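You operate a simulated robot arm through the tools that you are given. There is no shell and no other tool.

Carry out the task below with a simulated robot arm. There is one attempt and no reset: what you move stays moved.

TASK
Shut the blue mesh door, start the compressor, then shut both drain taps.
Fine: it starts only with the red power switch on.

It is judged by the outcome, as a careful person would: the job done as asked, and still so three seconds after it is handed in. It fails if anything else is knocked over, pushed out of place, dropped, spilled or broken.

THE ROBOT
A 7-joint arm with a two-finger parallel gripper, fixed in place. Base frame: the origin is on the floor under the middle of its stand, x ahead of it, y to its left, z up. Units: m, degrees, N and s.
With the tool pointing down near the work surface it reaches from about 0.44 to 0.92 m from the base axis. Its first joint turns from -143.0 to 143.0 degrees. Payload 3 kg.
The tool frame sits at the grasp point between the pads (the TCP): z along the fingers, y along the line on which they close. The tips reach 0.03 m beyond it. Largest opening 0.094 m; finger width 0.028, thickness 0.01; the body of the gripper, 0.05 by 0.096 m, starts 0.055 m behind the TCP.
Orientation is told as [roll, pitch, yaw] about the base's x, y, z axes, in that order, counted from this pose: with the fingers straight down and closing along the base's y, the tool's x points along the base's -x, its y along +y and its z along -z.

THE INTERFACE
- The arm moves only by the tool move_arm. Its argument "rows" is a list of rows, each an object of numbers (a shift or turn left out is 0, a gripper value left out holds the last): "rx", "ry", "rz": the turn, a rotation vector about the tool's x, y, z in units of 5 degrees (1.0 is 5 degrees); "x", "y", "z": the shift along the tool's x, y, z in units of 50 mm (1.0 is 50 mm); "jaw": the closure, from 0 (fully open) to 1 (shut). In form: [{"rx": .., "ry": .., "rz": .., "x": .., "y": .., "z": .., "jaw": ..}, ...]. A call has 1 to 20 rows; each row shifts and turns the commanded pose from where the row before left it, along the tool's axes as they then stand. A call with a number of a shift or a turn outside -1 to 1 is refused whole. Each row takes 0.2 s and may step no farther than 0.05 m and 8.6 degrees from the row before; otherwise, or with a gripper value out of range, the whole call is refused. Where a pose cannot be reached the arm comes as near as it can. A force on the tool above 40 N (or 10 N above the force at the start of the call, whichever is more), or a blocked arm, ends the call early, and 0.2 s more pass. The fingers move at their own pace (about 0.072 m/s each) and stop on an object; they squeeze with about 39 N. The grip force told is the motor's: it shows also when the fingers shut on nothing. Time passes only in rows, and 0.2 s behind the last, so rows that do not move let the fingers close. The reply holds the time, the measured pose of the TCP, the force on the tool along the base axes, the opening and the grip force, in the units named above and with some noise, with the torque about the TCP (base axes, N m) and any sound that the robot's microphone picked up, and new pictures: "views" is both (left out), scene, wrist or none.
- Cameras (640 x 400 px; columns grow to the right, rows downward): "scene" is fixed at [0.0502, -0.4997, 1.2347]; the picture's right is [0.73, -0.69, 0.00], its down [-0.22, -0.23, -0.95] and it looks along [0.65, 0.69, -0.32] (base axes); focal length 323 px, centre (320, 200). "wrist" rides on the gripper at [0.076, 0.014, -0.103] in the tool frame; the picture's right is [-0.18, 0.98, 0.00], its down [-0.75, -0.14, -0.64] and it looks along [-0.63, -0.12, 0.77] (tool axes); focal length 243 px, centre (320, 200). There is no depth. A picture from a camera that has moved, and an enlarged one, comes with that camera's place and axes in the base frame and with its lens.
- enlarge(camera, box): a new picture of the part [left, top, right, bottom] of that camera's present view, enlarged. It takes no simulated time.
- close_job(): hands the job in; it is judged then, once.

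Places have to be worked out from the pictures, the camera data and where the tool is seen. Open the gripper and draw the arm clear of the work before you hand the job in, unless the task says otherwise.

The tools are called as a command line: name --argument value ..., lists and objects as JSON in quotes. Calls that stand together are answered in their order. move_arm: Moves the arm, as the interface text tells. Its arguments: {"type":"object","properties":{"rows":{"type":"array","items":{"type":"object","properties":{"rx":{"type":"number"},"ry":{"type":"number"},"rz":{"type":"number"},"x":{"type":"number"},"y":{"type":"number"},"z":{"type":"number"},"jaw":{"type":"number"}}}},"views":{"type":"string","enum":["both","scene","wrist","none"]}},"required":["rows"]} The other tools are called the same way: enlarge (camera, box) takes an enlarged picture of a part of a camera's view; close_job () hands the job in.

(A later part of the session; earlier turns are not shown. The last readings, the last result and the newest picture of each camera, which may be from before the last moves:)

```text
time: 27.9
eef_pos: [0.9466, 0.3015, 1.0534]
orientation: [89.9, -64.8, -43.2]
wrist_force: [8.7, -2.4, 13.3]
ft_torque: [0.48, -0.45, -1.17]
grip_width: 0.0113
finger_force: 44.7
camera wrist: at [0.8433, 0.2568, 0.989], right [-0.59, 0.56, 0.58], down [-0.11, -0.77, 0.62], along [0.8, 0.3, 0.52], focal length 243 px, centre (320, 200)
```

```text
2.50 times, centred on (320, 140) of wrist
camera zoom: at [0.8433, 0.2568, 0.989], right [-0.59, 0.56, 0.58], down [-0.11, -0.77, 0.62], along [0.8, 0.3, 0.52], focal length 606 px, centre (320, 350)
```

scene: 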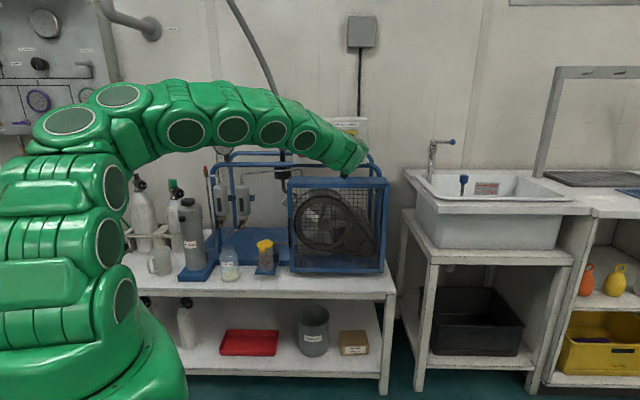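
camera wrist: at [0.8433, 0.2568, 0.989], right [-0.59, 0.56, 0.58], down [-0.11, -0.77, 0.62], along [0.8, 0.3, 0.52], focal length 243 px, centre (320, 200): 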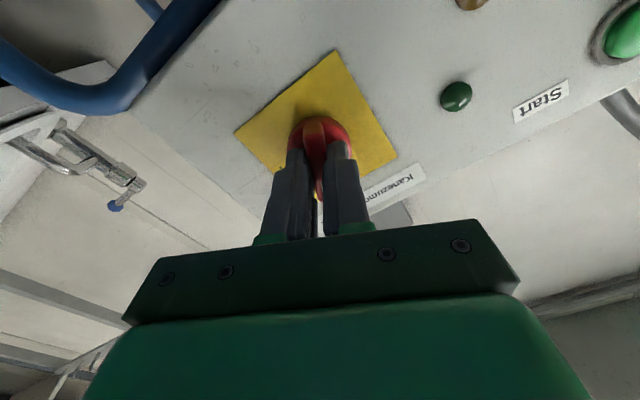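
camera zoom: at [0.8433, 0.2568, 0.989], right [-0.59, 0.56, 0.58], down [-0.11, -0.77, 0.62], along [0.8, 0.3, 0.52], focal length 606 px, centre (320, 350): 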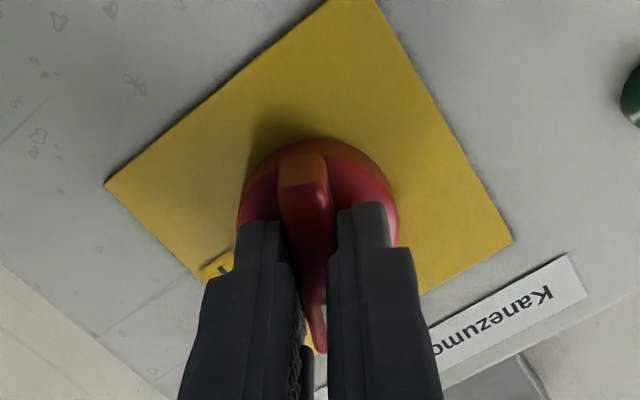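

The knob turned with the gripper relative to the yellow plate. I continue the turn toward I.

move_arm --rows '[{"rz": 1}, {"rz": 1}, {"rz": 1}, {"rz": 1}, {"rz": 1}, {"rz": 1}, {"rz": 1}]' --views "wrist"

enlarge --camera "wrist" --box '[240, 60, 400, 220]'

```text
time: 29.4
eef_pos: [0.9468, 0.3012, 1.0527]
orientation: [89.9, -29.8, -43.3]
wrist_force: [22.1, -8.9, 7.3]
ft_torque: [-0.19, 0.19, -1.28]
grip_width: 0.0109
finger_force: 44.8
camera wrist: at [0.8231, 0.2759, 1.0259], right [-0.24, 0.23, 0.94], down [0.09, -0.96, 0.25], along [0.97, 0.14, 0.21], focal length 243 px, centre (320, 200)
```

wrist: 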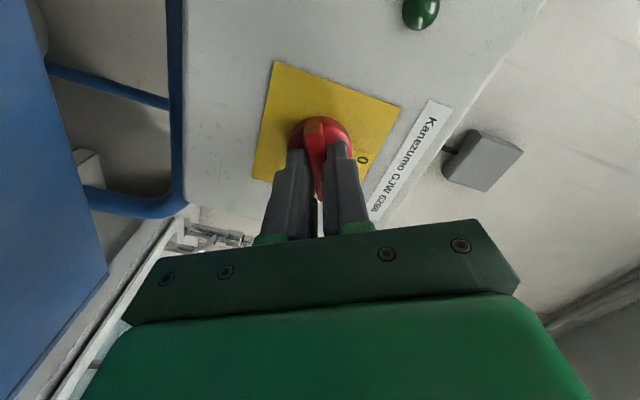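

```text
2.50 times, centred on (320, 140) of wrist
camera zoom: at [0.8231, 0.2759, 1.0259], right [-0.24, 0.23, 0.94], down [0.09, -0.96, 0.25], along [0.97, 0.14, 0.21], focal length 606 px, centre (320, 350)
```

zoom: 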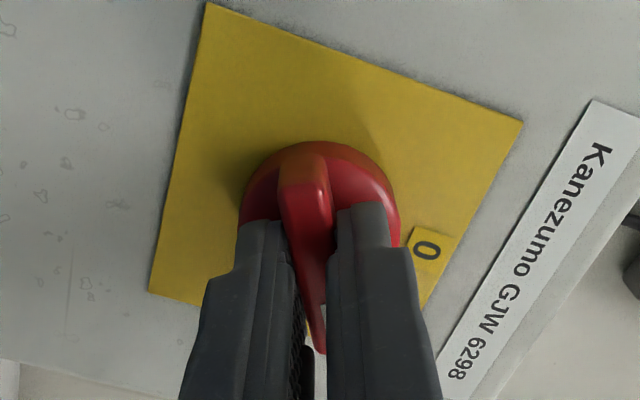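

The knob has turned 60° with a ~22 N sideways pull, so I shift 2 mm toward the knob axis and finish the remaining 30°.

move_arm --rows '[{"rz": 1, "x": -0.035, "y": -0.02}, {"rz": 1}, {"rz": 1}, {"rz": 1}, {"rz": 1}, {"rz": 1}]'

enlarge --camera "wrist" --box '[240, 60, 400, 220]'

```text
time: 30.1
eef_pos: [0.9461, 0.3003, 1.0526]
orientation: [90.0, -20.0, -43.0]
wrist_force: [-16.0, -8.2, 3.2]
ft_torque: [-0.49, 0.46, 0.13]
grip_width: 0.0112
finger_force: 44.2
stopped in row 3: the force on the tool passed its limit at 42 N (the readings are from after the stop); the commanded pose is now the measured one
camera wrist: at [0.8211, 0.2775, 1.0384], right [-0.12, 0.11, 0.99], down [0.11, -0.99, 0.13], along [0.99, 0.13, 0.11], focal length 243 px, centre (320, 200)
```

scene: 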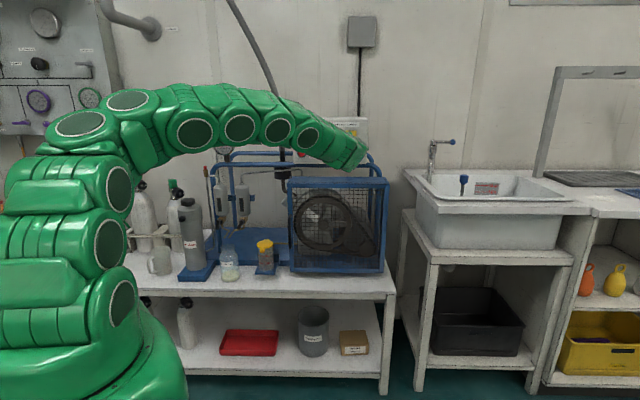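
wrist: 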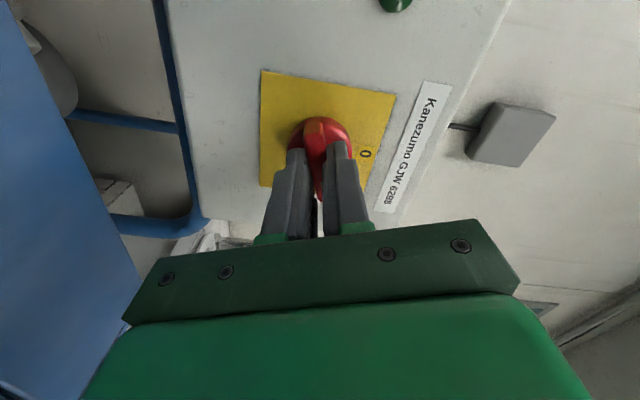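

```text
2.50 times, centred on (320, 140) of wrist
camera zoom: at [0.8211, 0.2775, 1.0384], right [-0.12, 0.11, 0.99], down [0.11, -0.99, 0.13], along [0.99, 0.13, 0.11], focal length 606 px, centre (320, 350)
```

zoom: 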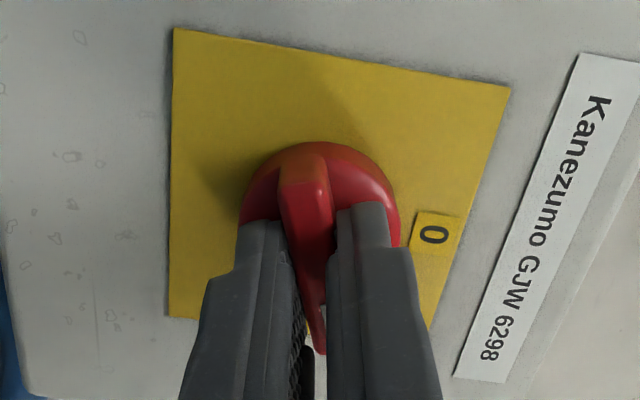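

The turn is at about 70°; the stop came from a momentary force, and now the residual is small. I continue the last 20°.

move_arm --rows '[{"rz": 0.6, "z": -0.01}, {"rz": 0.6}, {"rz": 0.6}, {"rz": 0.6}, {"rz": 0.6}, {"rz": 0.6}, {"rz": 0.4}]' --views "wrist"

enlarge --camera "wrist" --box '[240, 60, 400, 220]'

```text
time: 31.7
eef_pos: [0.9468, 0.3013, 1.0523]
orientation: [90.0, -0.1, -43.1]
wrist_force: [22.7, 7.6, 10.4]
ft_torque: [0.2, -0.16, 0.14]
grip_width: 0.0107
finger_force: 44.7
camera wrist: at [0.8212, 0.2775, 1.0652], right [0.13, -0.13, 0.98], down [0.11, -0.98, -0.14], along [0.98, 0.13, -0.12], focal length 243 px, centre (320, 200)
```

wrist: 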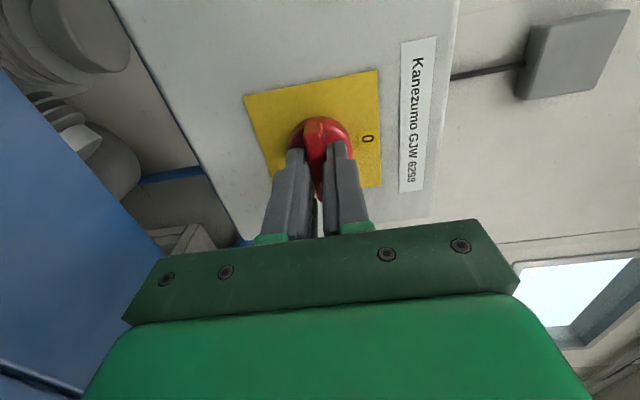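

```text
2.50 times, centred on (320, 140) of wrist
camera zoom: at [0.8212, 0.2775, 1.0652], right [0.13, -0.13, 0.98], down [0.11, -0.98, -0.14], along [0.98, 0.13, -0.12], focal length 606 px, centre (320, 350)
```

zoom: 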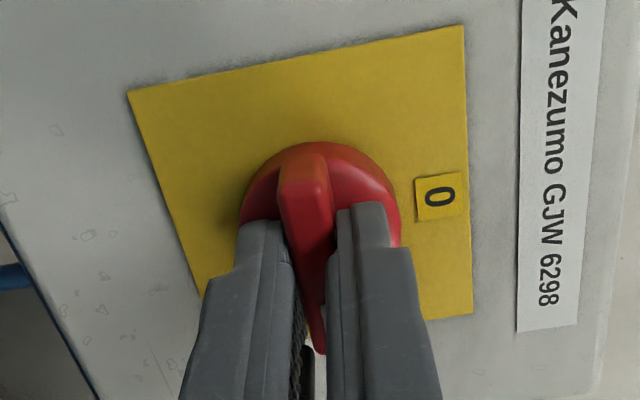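

The tool has turned exactly 90° and the bar now points at I. I open the fingers and back straight off to look at the switch and lamps.

move_arm --rows '[{"jaw": 0.5}, {}, {"z": -0.3}, {"z": -0.6}, {"z": -0.8}]'

enlarge --camera "wrist" --box '[200, 0, 480, 200]'

```text
time: 32.9
eef_pos: [0.8856, 0.2392, 1.0521]
orientation: [90.0, -0.2, -42.9]
wrist_force: [0.0, -1.0, 0.1]
ft_torque: [0.0, -0.04, 0.0]
grip_width: 0.047
finger_force: 0.1
camera wrist: at [0.7621, 0.2165, 1.0651], right [0.13, -0.12, 0.98], down [0.11, -0.98, -0.14], along [0.98, 0.13, -0.12], focal length 243 px, centre (320, 200)
```

scene: 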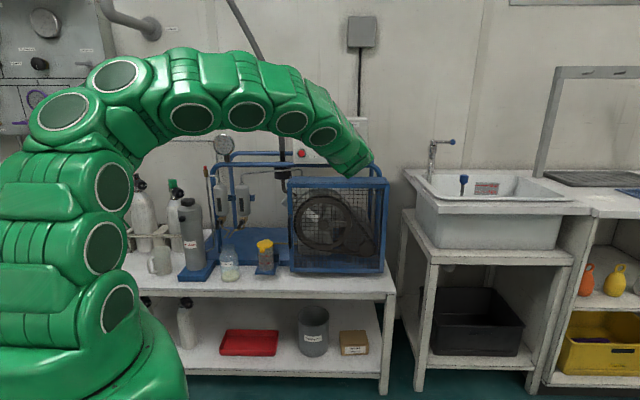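
wrist: 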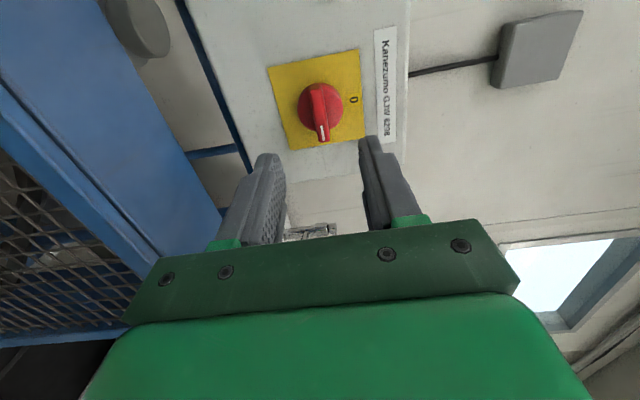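

```text
2.00 times, centred on (340, 100) of wrist
camera zoom: at [0.7621, 0.2165, 1.0651], right [0.13, -0.12, 0.98], down [0.11, -0.98, -0.14], along [0.98, 0.13, -0.12], focal length 485 px, centre (280, 400)
```

zoom: 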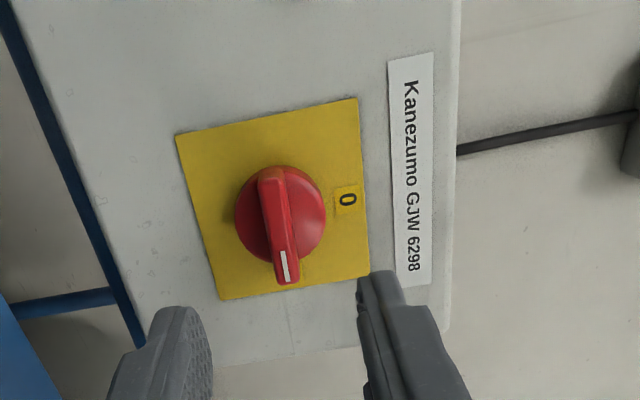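

The switch is clearly at I. I close the fingers and move over in front of the green Start button, estimated at (0.313, z 1.093).

move_arm --rows '[{"x": 0.838, "y": 0.205, "jaw": 1}, {"x": 0.838, "y": 0.205}, {"x": 0.838, "y": 0.205}, {"x": 0.838, "y": 0.205}, {"z": 0.4}, {"z": 0.4}]'

enlarge --camera "wrist" --box '[200, 40, 440, 240]'

enlarge --camera "scene" --box '[280, 90, 400, 190]'

```text
time: 34.3
eef_pos: [0.7944, 0.3833, 1.0926]
orientation: [89.9, -0.1, -43.1]
wrist_force: [0.7, 0.1, -0.5]
ft_torque: [0.01, -0.03, 0.0]
grip_width: 0.0
finger_force: 32.8
camera wrist: at [0.669, 0.36, 1.1063], right [0.13, -0.12, 0.98], down [0.11, -0.98, -0.14], along [0.98, 0.13, -0.12], focal length 243 px, centre (320, 200)
```

scene: 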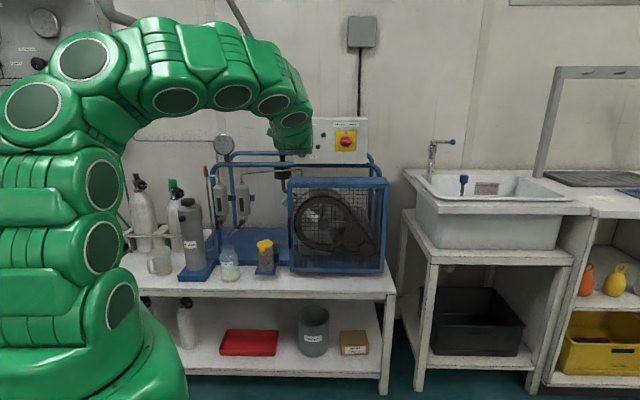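
wrist: 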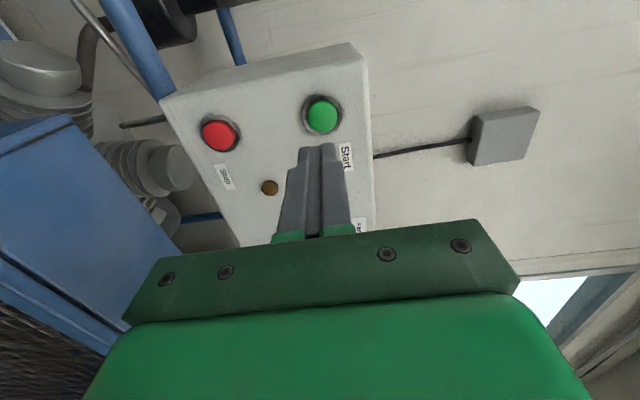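

```text
2.00 times, centred on (320, 140) of wrist
camera zoom: at [0.669, 0.36, 1.1063], right [0.13, -0.12, 0.98], down [0.11, -0.98, -0.14], along [0.98, 0.13, -0.12], focal length 485 px, centre (320, 320)
```

zoom: 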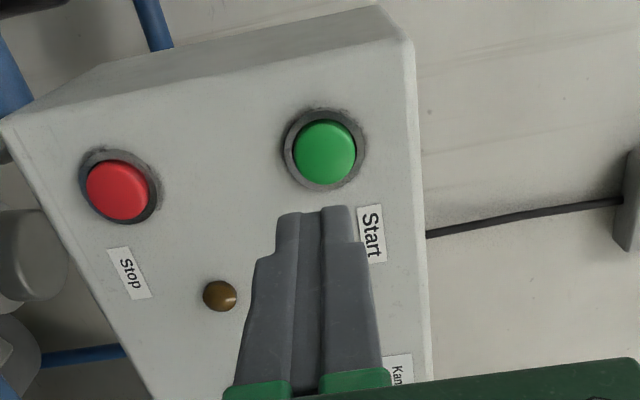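

```text
4.00 times, centred on (340, 140) of scene
camera zoom: at [0.0502, -0.4997, 1.2347], right [0.73, -0.69, 0.0], down [-0.22, -0.23, -0.95], along [0.65, 0.69, -0.32], focal length 1293 px, centre (240, 440)
```

zoom: 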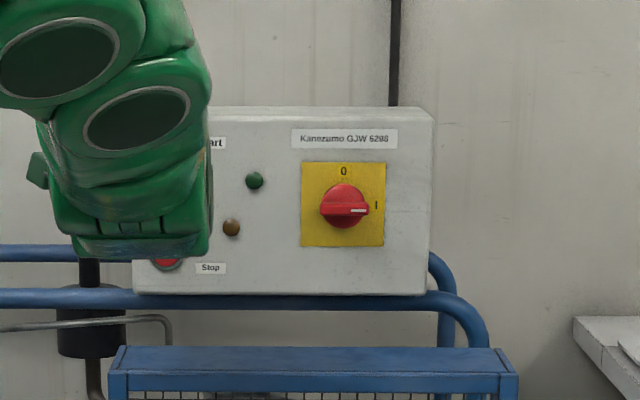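

The switch shows I in the scene view too. The button sits about 5 mm left of my tool axis, so I correct and press forward slowly, watching force and sound.

move_arm --rows '[{"x": 0.05, "y": 0.015, "z": 0.4}, {"x": 0.05, "y": 0.015, "z": 0.3}, {"z": 0.06}, {"z": 0.06}, {"z": 0.06}, {"z": 0.06}]' --views "wrist"

enlarge --camera "wrist" --box '[200, 40, 440, 240]'

```text
time: 35.7
eef_pos: [0.8222, 0.4202, 1.0941]
orientation: [89.9, -0.2, -43.2]
wrist_force: [0.5, 0.2, -0.1]
ft_torque: [-0.02, -0.02, 0.03]
grip_width: 0.0
finger_force: 33.4
camera wrist: at [0.6971, 0.3964, 1.1072], right [0.13, -0.12, 0.98], down [0.11, -0.98, -0.14], along [0.98, 0.13, -0.12], focal length 243 px, centre (320, 200)
```

wrist: 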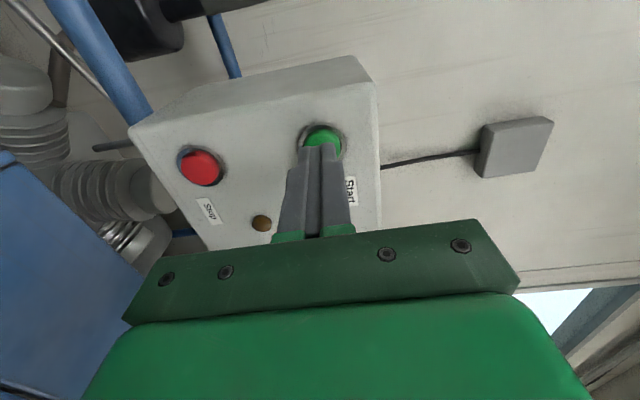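

```text
2.00 times, centred on (320, 140) of wrist
camera zoom: at [0.6971, 0.3964, 1.1072], right [0.13, -0.12, 0.98], down [0.11, -0.98, -0.14], along [0.98, 0.13, -0.12], focal length 485 px, centre (320, 320)
```

zoom: 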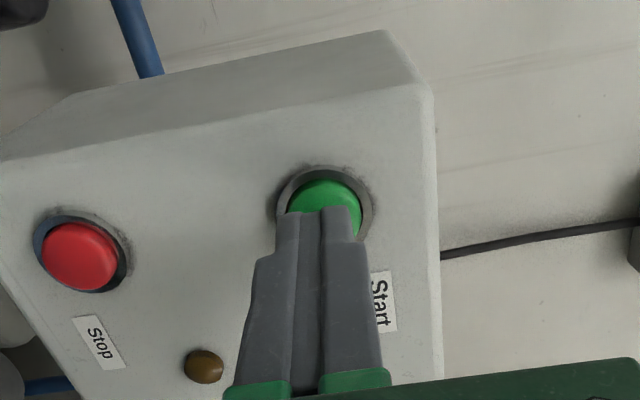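

The tip is at about v=0.90, just short of the button face. I continue pressing in small steps.

move_arm --rows '[{"z": 0.06}, {"z": 0.06}, {"z": 0.06}, {"z": 0.06}, {"z": 0.04}]' --views "both"

enlarge --camera "wrist" --box '[200, 40, 440, 240]'

enlarge --camera "scene" --box '[260, 90, 400, 280]'

```text
time: 36.9
eef_pos: [0.8308, 0.4315, 1.0927]
orientation: [89.8, -0.1, -43.2]
wrist_force: [-2.7, -0.6, 0.1]
ft_torque: [0.02, 0.02, 0.02]
grip_width: 0.0
finger_force: 33.2
heard: click
camera wrist: at [0.7062, 0.4073, 1.1069], right [0.13, -0.12, 0.98], down [0.11, -0.98, -0.14], along [0.98, 0.13, -0.12], focal length 243 px, centre (320, 200)
```

scene: 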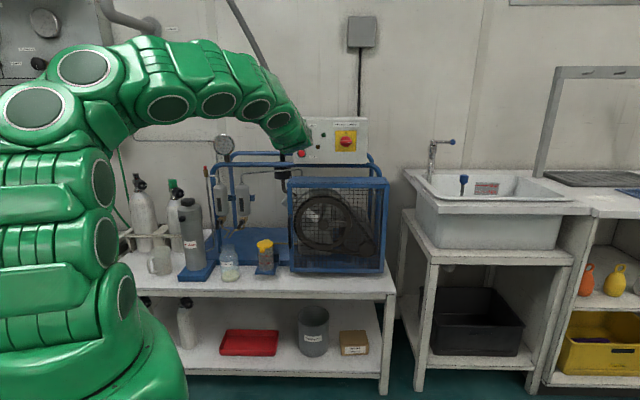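
wrist: 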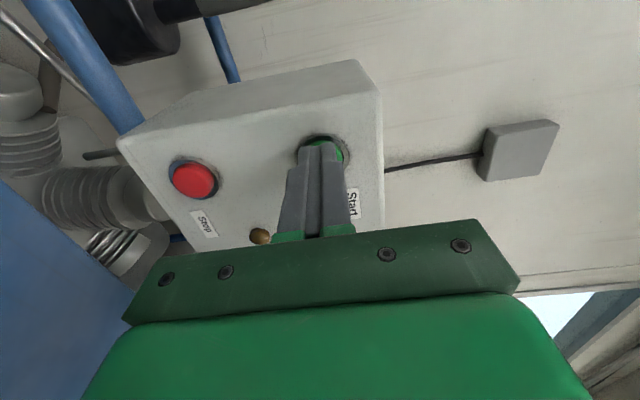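

```text
2.00 times, centred on (320, 140) of wrist
camera zoom: at [0.7062, 0.4073, 1.1069], right [0.13, -0.12, 0.98], down [0.11, -0.98, -0.14], along [0.98, 0.13, -0.12], focal length 485 px, centre (320, 320)
```

zoom: 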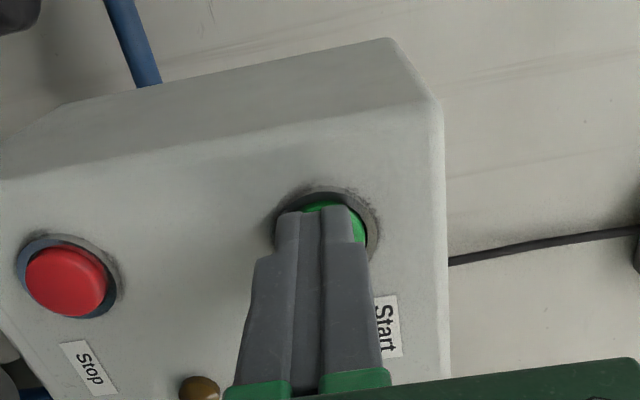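

```text
2.11 times, centred on (330, 185) of scene
camera zoom: at [0.0502, -0.4997, 1.2347], right [0.73, -0.69, 0.0], down [-0.22, -0.23, -0.95], along [0.65, 0.69, -0.32], focal length 680 px, centre (299, 232)
```

zoom: 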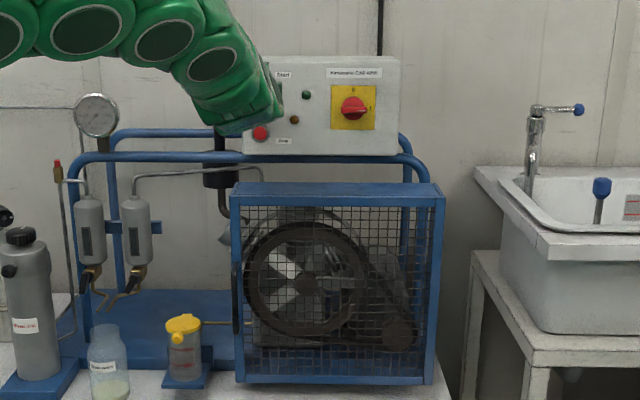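

A click was heard at the press. I release the button and listen and look for signs that the compressor is running.

move_arm --rows '[{"z": -0.3}, {"z": -0.5}, {}, {}, {}]' --views "both"

enlarge --camera "scene" --box '[280, 90, 400, 190]'

enlarge --camera "scene" --box '[280, 165, 400, 285]'

```text
time: 38.1
eef_pos: [0.8045, 0.4001, 1.0943]
orientation: [89.9, -0.1, -43.1]
wrist_force: [0.2, 0.3, 0.6]
ft_torque: [0.05, -0.02, 0.01]
grip_width: 0.0
finger_force: 33.0
camera wrist: at [0.6789, 0.3767, 1.1082], right [0.13, -0.12, 0.98], down [0.11, -0.98, -0.14], along [0.98, 0.13, -0.12], focal length 243 px, centre (320, 200)
```

scene: 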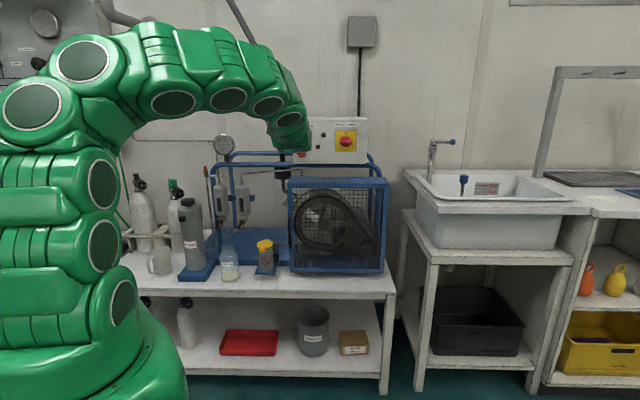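
wrist: 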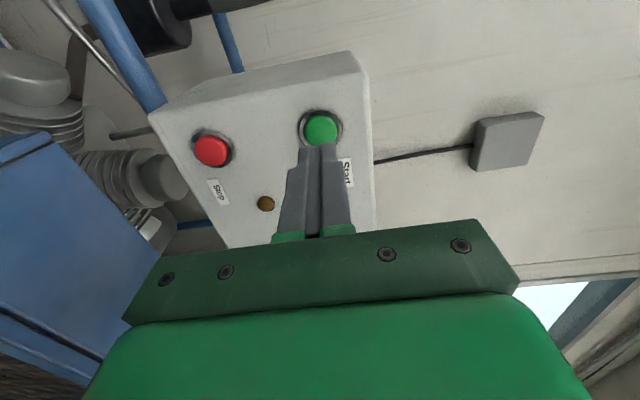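

```text
4.00 times, centred on (340, 140) of scene
camera zoom: at [0.0502, -0.4997, 1.2347], right [0.73, -0.69, 0.0], down [-0.22, -0.23, -0.95], along [0.65, 0.69, -0.32], focal length 1293 px, centre (240, 440)
```

zoom: 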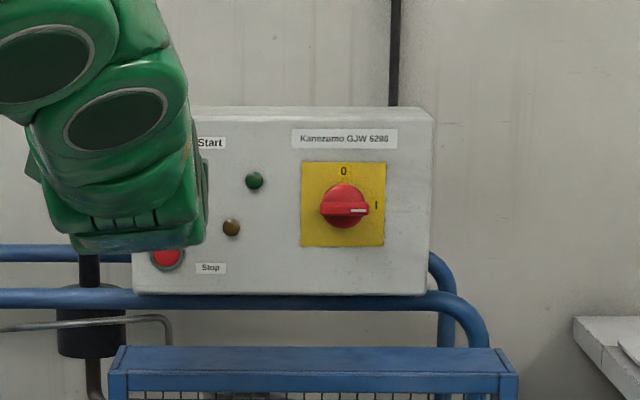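

```text
3.33 times, centred on (340, 225) of scene
camera zoom: at [0.0502, -0.4997, 1.2347], right [0.73, -0.69, 0.0], down [-0.22, -0.23, -0.95], along [0.65, 0.69, -0.32], focal length 1077 px, centre (253, 117)
```

zoom: 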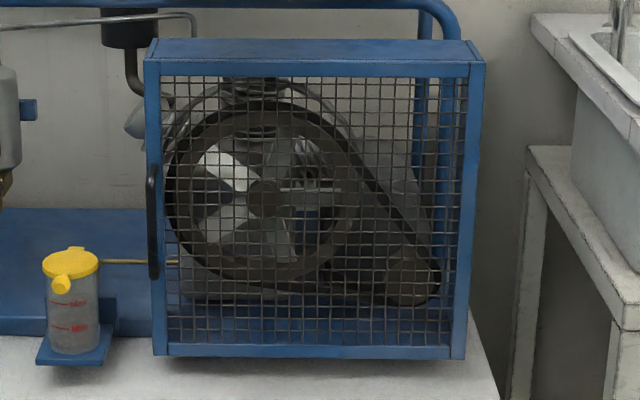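

Only a click was heard. The lamps are dark and the flywheel hasn't moved, so it is not running yet. My first press was very light (≈3 N), so I press again more deeply.

move_arm --rows '[{"z": 0.5}, {"z": 0.3}, {"z": 0.06}, {"z": 0.06}, {"z": 0.06}, {"z": 0.04}, {}]' --views "both"

enlarge --camera "wrist" --box '[200, 40, 440, 240]'

enlarge --camera "scene" --box '[280, 90, 400, 190]'

```text
time: 39.4
eef_pos: [0.8377, 0.4343, 1.094]
orientation: [89.9, 0.0, -43.2]
wrist_force: [-37.1, -22.6, 1.4]
ft_torque: [0.0, -0.07, -0.18]
grip_width: 0.0
finger_force: 33.2
heard: click, click
stopped in row 6: the force on the tool passed its limit at 65 N (the readings are from after the stop); the commanded pose is now the measured one
camera wrist: at [0.7128, 0.4112, 1.1075], right [0.13, -0.12, 0.98], down [0.11, -0.98, -0.14], along [0.98, 0.13, -0.12], focal length 243 px, centre (320, 200)
```

scene: 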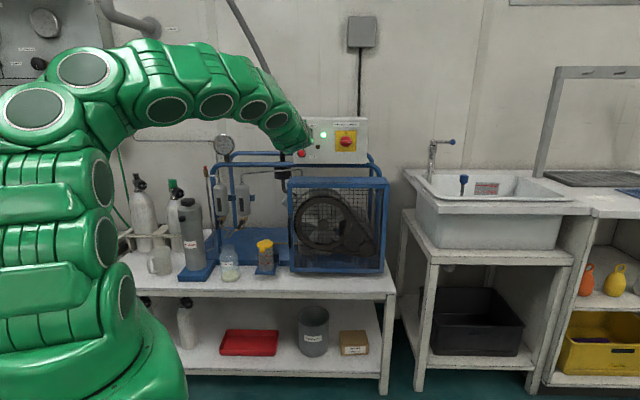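
wrist: 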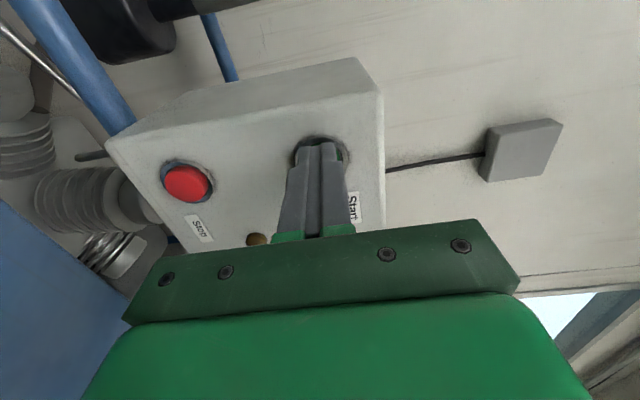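

```text
2.00 times, centred on (320, 140) of wrist
camera zoom: at [0.7128, 0.4112, 1.1075], right [0.13, -0.12, 0.98], down [0.11, -0.98, -0.14], along [0.98, 0.13, -0.12], focal length 485 px, centre (320, 320)
```

zoom: 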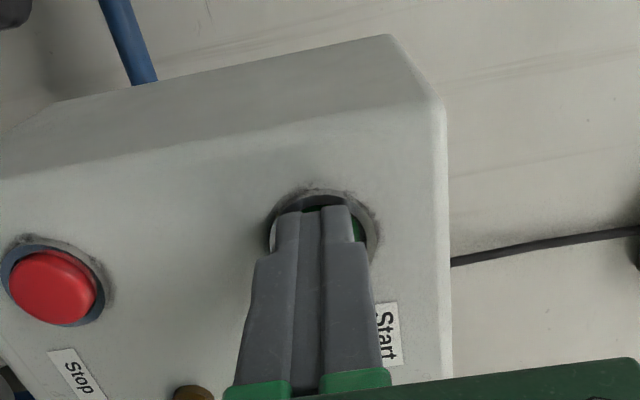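

```text
4.00 times, centred on (340, 140) of scene
camera zoom: at [0.0502, -0.4997, 1.2347], right [0.73, -0.69, 0.0], down [-0.22, -0.23, -0.95], along [0.65, 0.69, -0.32], focal length 1293 px, centre (240, 440)
```

zoom: 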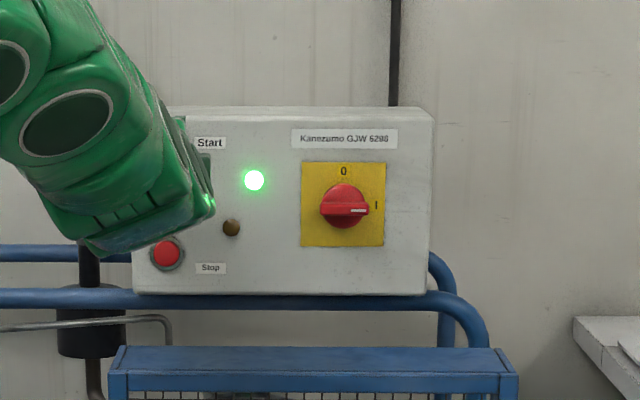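

The green running lamp is lit now. I release the button and confirm the compressor keeps running.

move_arm --rows '[{"z": -0.2}, {"z": -0.5}, {"z": -0.8}, {}, {}]' --views "both"

enlarge --camera "scene" --box '[270, 90, 410, 290]'

```text
time: 40.5
eef_pos: [0.7859, 0.3802, 1.0933]
orientation: [89.9, -0.2, -43.2]
wrist_force: [-0.2, 0.0, 0.5]
ft_torque: [0.03, 0.04, -0.02]
grip_width: 0.0001
finger_force: 33.1
camera wrist: at [0.6622, 0.358, 1.1077], right [0.13, -0.12, 0.98], down [0.11, -0.98, -0.14], along [0.98, 0.13, -0.12], focal length 243 px, centre (320, 200)
```

scene: 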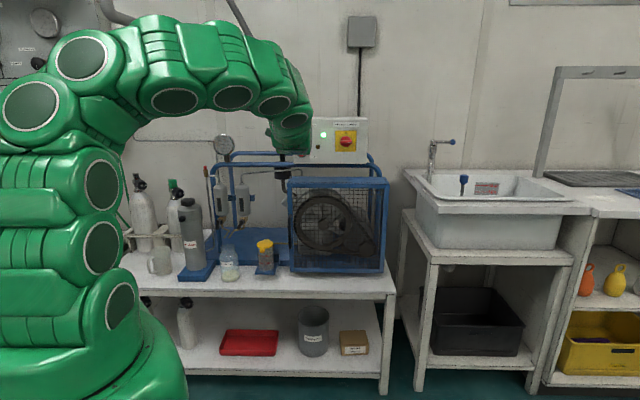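
wrist: 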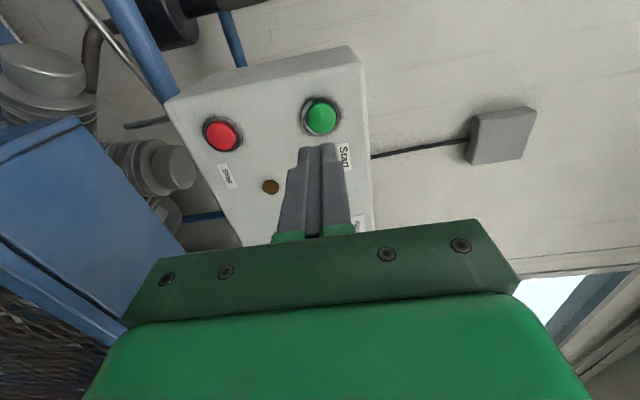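

```text
2.00 times, centred on (340, 190) of scene
camera zoom: at [0.0502, -0.4997, 1.2347], right [0.73, -0.69, 0.0], down [-0.22, -0.23, -0.95], along [0.65, 0.69, -0.32], focal length 646 px, centre (280, 220)
```

zoom: 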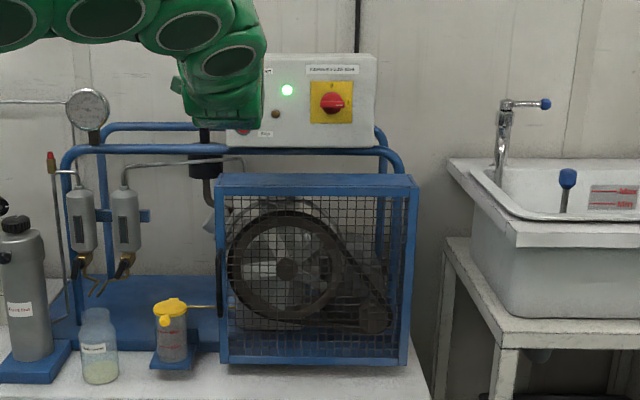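

The green lamp stays lit and the flywheel is now blurred, so the compressor is running. For the taps I back off, rotate the gripper back 90° and open it a little.

move_arm --rows '[{"z": -0.8}, {"z": -0.8}, {"z": -0.8, "rz": -1}, {"rz": -1}, {"rz": -1}, {"rz": -1}, {"rz": -1}, {"rz": -1}, {"rz": -1}, {"rz": -1}, {"rz": -1}, {"rz": -1}, {"rz": -1}, {"rz": -1}, {"rz": -1}, {"rz": -1}, {"rz": -1}, {"rz": -1}, {"rz": -1}, {"rz": -1, "jaw": 0.6}]'

```text
time: 44.8
eef_pos: [0.7045, 0.2925, 1.093]
orientation: [-74.5, -89.9, 121.3]
wrist_force: [-0.8, -0.6, 0.5]
ft_torque: [0.02, 0.02, 0.01]
grip_width: 0.0375
finger_force: 0.1
camera wrist: at [0.6246, 0.2266, 1.0165], right [-0.72, 0.67, 0.18], down [-0.34, -0.56, 0.75], along [0.61, 0.48, 0.63], focal length 243 px, centre (320, 200)
```

scene: 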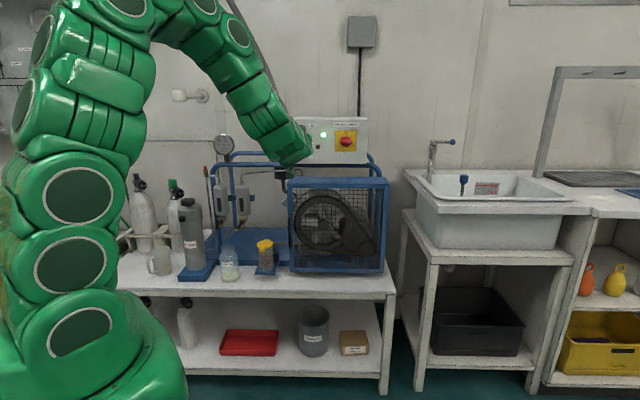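
wrist: 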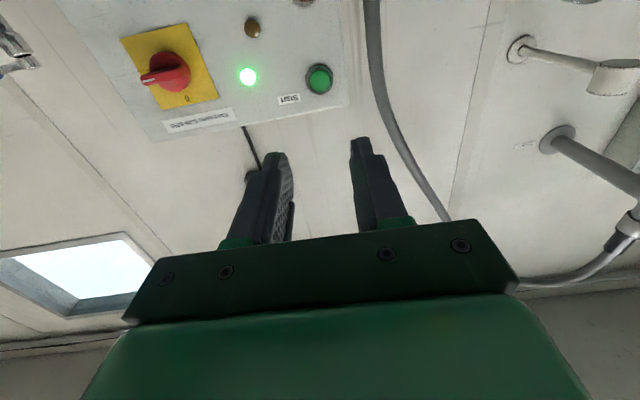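

Next I move left and down to a viewing position in front of the right-hand drain tap (about 0.077 along, z 0.80), staying well forward of the bench items.

move_arm --rows '[{"x": 0.651, "y": 0.522, "z": -0.08}, {"x": 0.651, "y": 0.522, "z": -0.08}, {"x": 0.651, "y": 0.522, "z": -0.08}, {"x": 0.651, "y": 0.522, "z": -0.08}, {"x": 0.651, "y": 0.522, "z": -0.08}, {"x": 0.651, "y": 0.522, "z": -0.08}, {"x": 0.651, "y": 0.522, "z": -0.08}, {"x": 0.651, "y": 0.522, "z": -0.08}, {"x": 0.651, "y": 0.522, "z": -0.08}]'

enlarge --camera "wrist" --box '[200, 0, 480, 200]'

```text
time: 46.8
eef_pos: [0.6087, 0.3449, 0.8648]
orientation: [68.4, -88.4, -19.7]
wrist_force: [-0.7, 0.0, 0.1]
ft_torque: [-0.02, -0.01, -0.02]
grip_width: 0.0375
finger_force: 0.0
out of reach, approached as far as the arm can: row 4, 5, 6, 7, 8, 9
camera wrist: at [0.5285, 0.2772, 0.7897], right [-0.73, 0.65, 0.21], down [-0.3, -0.58, 0.76], along [0.61, 0.49, 0.62], focal length 243 px, centre (320, 200)
```

scene: 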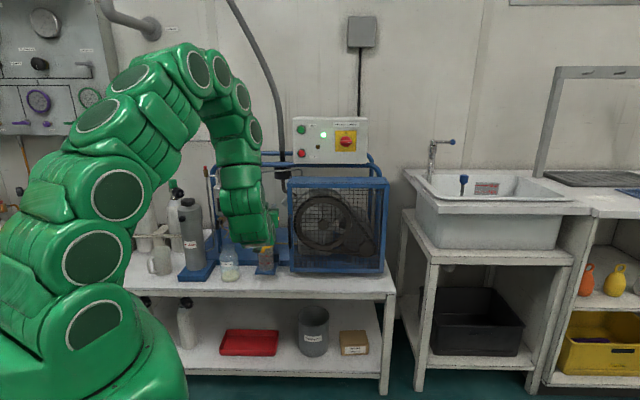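
wrist: 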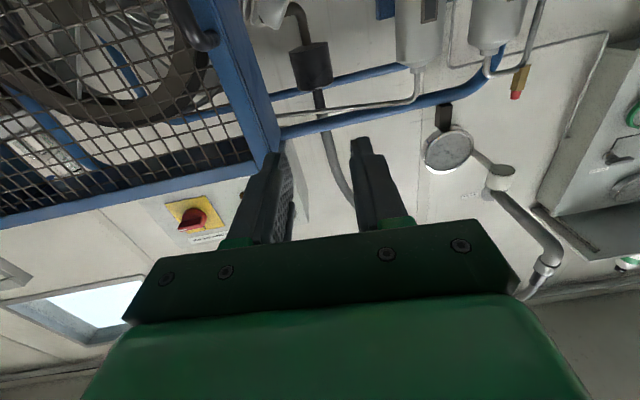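

```text
2.00 times, centred on (340, 100) of wrist
camera zoom: at [0.5285, 0.2772, 0.7897], right [-0.73, 0.65, 0.21], down [-0.3, -0.58, 0.76], along [0.61, 0.49, 0.62], focal length 485 px, centre (280, 400)
```

zoom: 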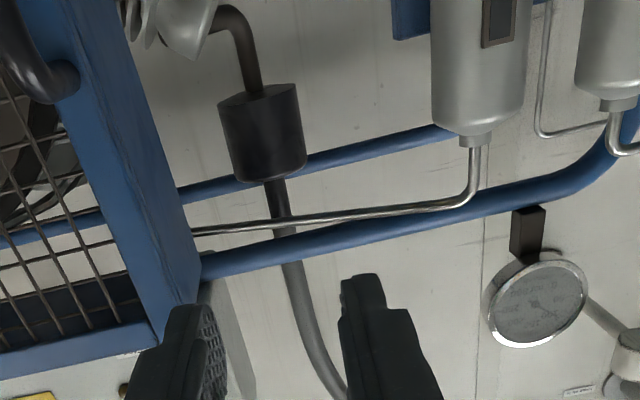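

The level tool pose is out of reach that close to the base (the arm stopped near 0.21 along, z 0.865). I send a null row to see whether the commanded pose is still beyond reach.

move_arm --rows '[{}]' --views "none"

```text
time: 47.1
eef_pos: [0.6082, 0.3442, 0.8654]
orientation: [67.6, -88.3, -18.9]
wrist_force: [-0.1, 0.2, 0.8]
ft_torque: [-0.01, 0.01, 0.0]
grip_width: 0.0375
finger_force: 0.1
```

No out-of-reach now, so the commanded pose tracks the real one. I pitch the tool 30° downward, which raises the wrist and should extend reach in this region, then re-check the pose.

move_arm --rows '[{"ry": 1}, {"ry": 1}, {"ry": 1}, {"ry": 1}, {"ry": 1}, {"ry": 0.7}]' --views "wrist"

```text
time: 48.5
eef_pos: [0.6184, 0.3396, 0.8713]
orientation: [-0.2, -61.3, 47.0]
wrist_force: [0.8, -1.2, 0.4]
ft_torque: [0.03, -0.01, 0.01]
grip_width: 0.0376
finger_force: 0.2
out of reach, approached as far as the arm can: row 1
camera wrist: at [0.5207, 0.2558, 0.8512], right [-0.66, 0.74, 0.16], down [-0.04, -0.24, 0.97], along [0.75, 0.63, 0.19], focal length 243 px, centre (320, 200)
```

wrist: 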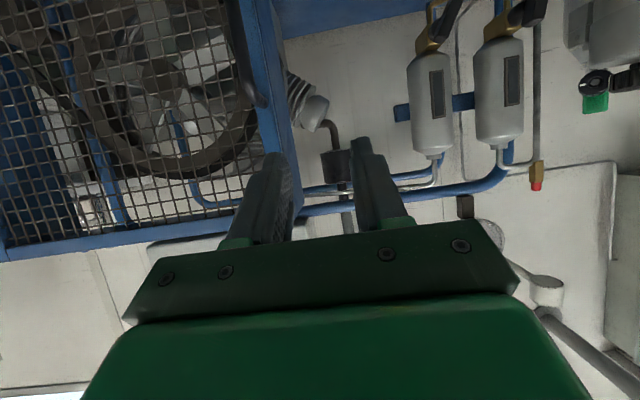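

Pitch −61° works. I slide left about 17 cm at this height to see both taps with the wrist camera.

move_arm --rows '[{"y": 0.835}, {"y": 0.835}, {"y": 0.835}, {"y": 0.835}]' --views "both"

enlarge --camera "wrist" --box '[240, 0, 400, 120]'

```text
time: 49.5
eef_pos: [0.5389, 0.4005, 0.8914]
orientation: [2.4, -61.0, 46.6]
wrist_force: [0.0, -0.3, 0.2]
ft_torque: [0.01, -0.02, 0.03]
grip_width: 0.0376
finger_force: 0.1
out of reach, approached as far as the arm can: row 2, 3, 4
camera wrist: at [0.4449, 0.3148, 0.8739], right [-0.68, 0.71, 0.18], down [-0.01, -0.25, 0.97], along [0.74, 0.65, 0.18], focal length 243 px, centre (320, 200)
```

scene: 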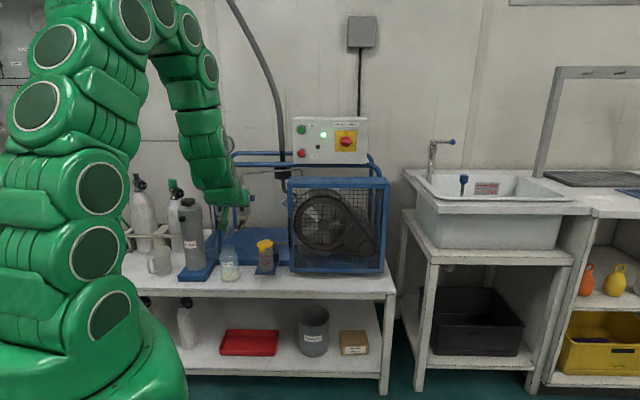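
wrist: 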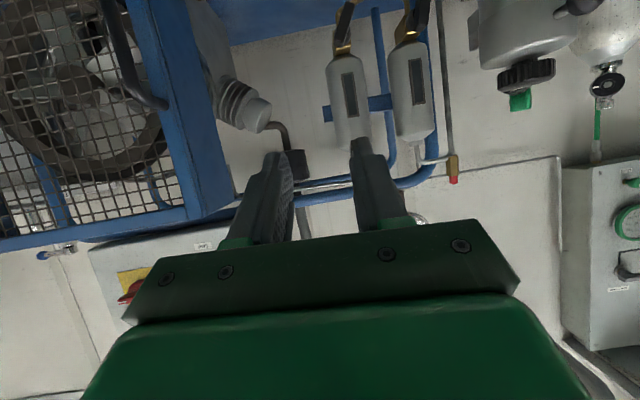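

```text
3.33 times, centred on (320, 60) of wrist
camera zoom: at [0.4449, 0.3148, 0.8739], right [-0.68, 0.71, 0.18], down [-0.01, -0.25, 0.97], along [0.74, 0.65, 0.18], focal length 809 px, centre (320, 667)
```

zoom: 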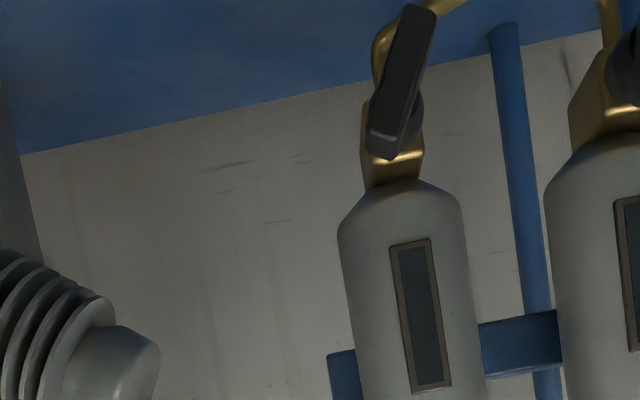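

The near side is at the reach limit, but the right lever is visible: about 28° from vertical, near (0.07–0.08, v 0.845, z 0.74). I move forward toward it, where the arm has more room, and check the pose.

move_arm --rows '[{"x": 0.2, "y": 0.1, "z": 0.7}, {"x": 0.2, "y": 0.1, "z": 0.7}]' --views "wrist"

```text
time: 50.1
eef_pos: [0.5944, 0.4194, 0.8519]
orientation: [1.5, -61.1, 46.6]
wrist_force: [0.4, 0.5, 0.9]
ft_torque: [0.02, -0.03, -0.01]
grip_width: 0.0375
finger_force: 0.0
out of reach, approached as far as the arm can: row 1, 2
camera wrist: at [0.4995, 0.3346, 0.8342], right [-0.67, 0.72, 0.17], down [-0.02, -0.25, 0.97], along [0.74, 0.64, 0.18], focal length 243 px, centre (320, 200)
```

wrist: 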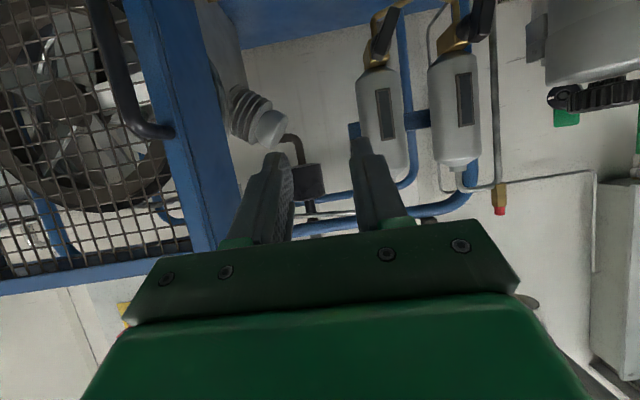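

The limit is the wrist coming too close to the base, so I need to be further forward. I push straight forward toward the bench to regain a reachable pose.

move_arm --rows '[{"x": -0.384, "z": 0.7}, {"x": -0.384, "z": 0.7}]' --views "wrist"

```text
time: 50.8
eef_pos: [0.6534, 0.475, 0.8561]
orientation: [0.4, -61.5, 46.9]
wrist_force: [0.9, -0.3, -0.5]
ft_torque: [-0.01, 0.02, 0.02]
grip_width: 0.0376
finger_force: 0.0
out of reach, approached as far as the arm can: row 1
camera wrist: at [0.5576, 0.3912, 0.8367], right [-0.66, 0.73, 0.17], down [-0.03, -0.25, 0.97], along [0.75, 0.64, 0.19], focal length 243 px, centre (320, 200)
```

wrist: 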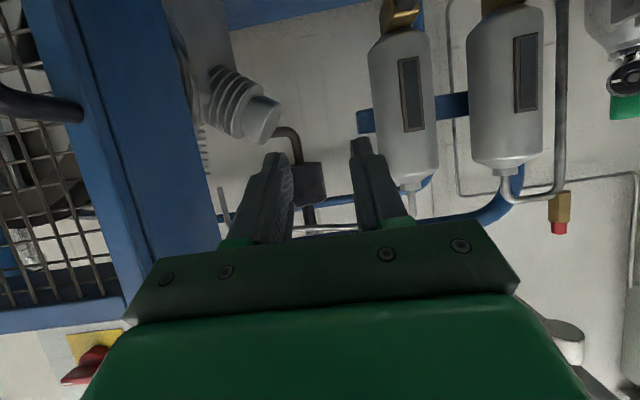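

Now the pose is reachable and in sync (u≈0.15, v≈0.79, z≈0.856). I slide left and down to face the right-hand tap from about 7 cm.

move_arm --rows '[{"x": 0.418, "y": 0.533, "z": 0.15}, {"x": 0.418, "y": 0.533, "z": 0.15}, {"x": 0.418, "y": 0.533, "z": 0.15}]' --views "both"

enlarge --camera "wrist" --box '[230, 0, 470, 180]'

```text
time: 51.5
eef_pos: [0.642, 0.4857, 0.8068]
orientation: [3.0, -61.0, 46.0]
wrist_force: [0.3, -0.1, -1.0]
ft_torque: [-0.02, 0.01, -0.02]
grip_width: 0.0377
finger_force: 0.1
out of reach, approached as far as the arm can: row 1, 2, 3
camera wrist: at [0.5484, 0.4011, 0.7886], right [-0.68, 0.71, 0.19], down [-0.01, -0.26, 0.97], along [0.74, 0.65, 0.18], focal length 243 px, centre (320, 200)
```

scene: 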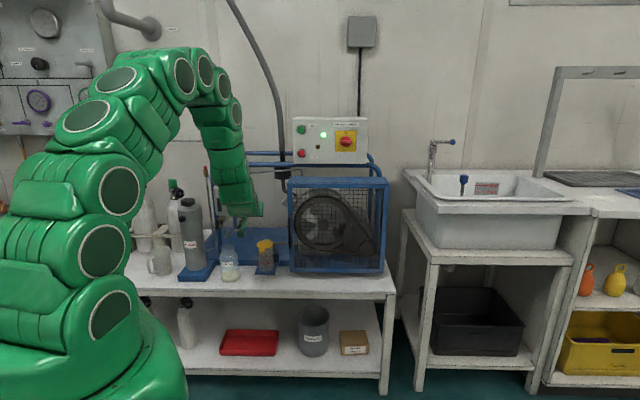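
wrist: 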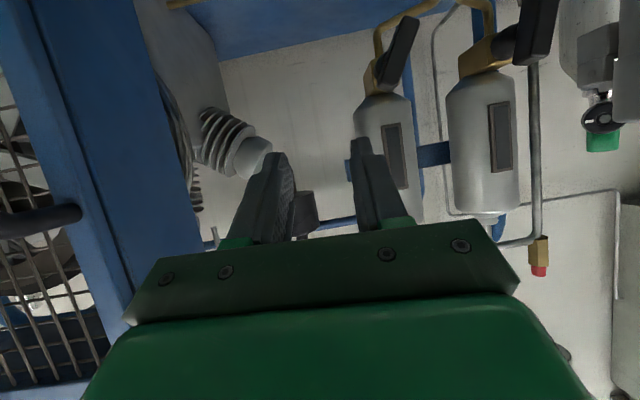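

```text
2.22 times, centred on (350, 90) of wrist
camera zoom: at [0.5484, 0.4011, 0.7886], right [-0.68, 0.71, 0.19], down [-0.01, -0.26, 0.97], along [0.74, 0.65, 0.18], focal length 539 px, centre (253, 444)
```

zoom: 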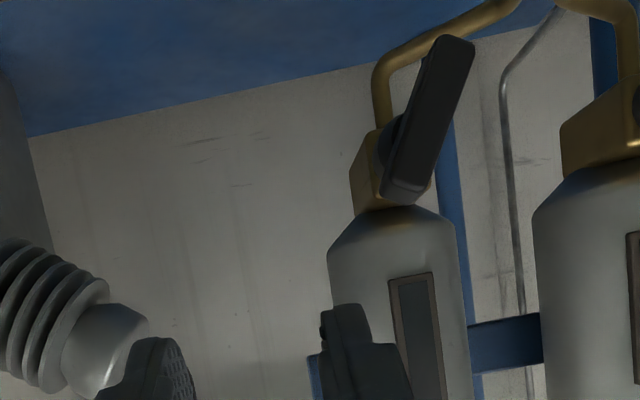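

Still at the limit here with pitch −61°. A steeper tool should fit better at this low height, so I pitch further down by 16° and see where the arm settles.

move_arm --rows '[{"ry": 1}, {"ry": 1}, {"ry": 1}, {"ry": 0.2}]' --views "wrist"

```text
time: 52.5
eef_pos: [0.6505, 0.482, 0.8085]
orientation: [-0.1, -45.3, 46.8]
wrist_force: [0.2, -0.5, -0.5]
ft_torque: [0.01, 0.01, -0.01]
grip_width: 0.0376
finger_force: 0.0
out of reach, approached as far as the arm can: row 1
camera wrist: at [0.5535, 0.3981, 0.8255], right [-0.63, 0.77, 0.13], down [0.15, -0.04, 0.99], along [0.76, 0.64, -0.09], focal length 243 px, centre (320, 200)
```

wrist: 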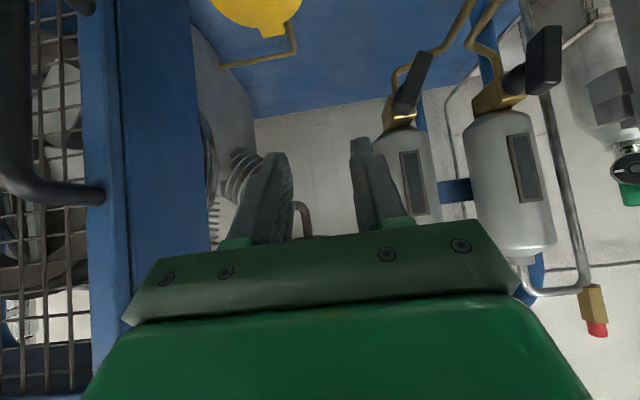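

At −45° pitch it's reachable, and the wrist view shows both levers clearly. I enlarge it.

enlarge --camera "wrist" --box '[360, 0, 600, 150]'

enlarge --camera "scene" --box '[180, 190, 280, 290]'

```text
2.67 times, centred on (480, 75) of wrist
camera zoom: at [0.5535, 0.3981, 0.8255], right [-0.63, 0.77, 0.13], down [0.15, -0.04, 0.99], along [0.76, 0.64, -0.09], focal length 647 px, centre (-107, 533)
```

zoom: 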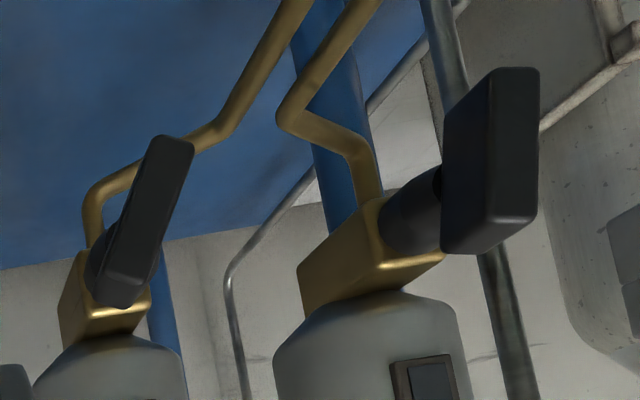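

```text
4.00 times, centred on (230, 240) of scene
camera zoom: at [0.0502, -0.4997, 1.2347], right [0.73, -0.69, 0.0], down [-0.22, -0.23, -0.95], along [0.65, 0.69, -0.32], focal length 1293 px, centre (680, 40)
```

zoom: 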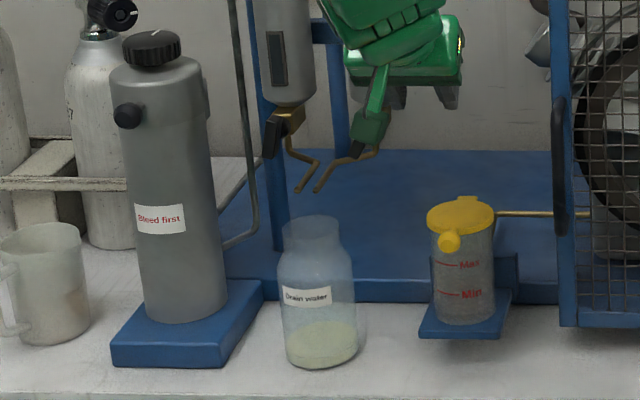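

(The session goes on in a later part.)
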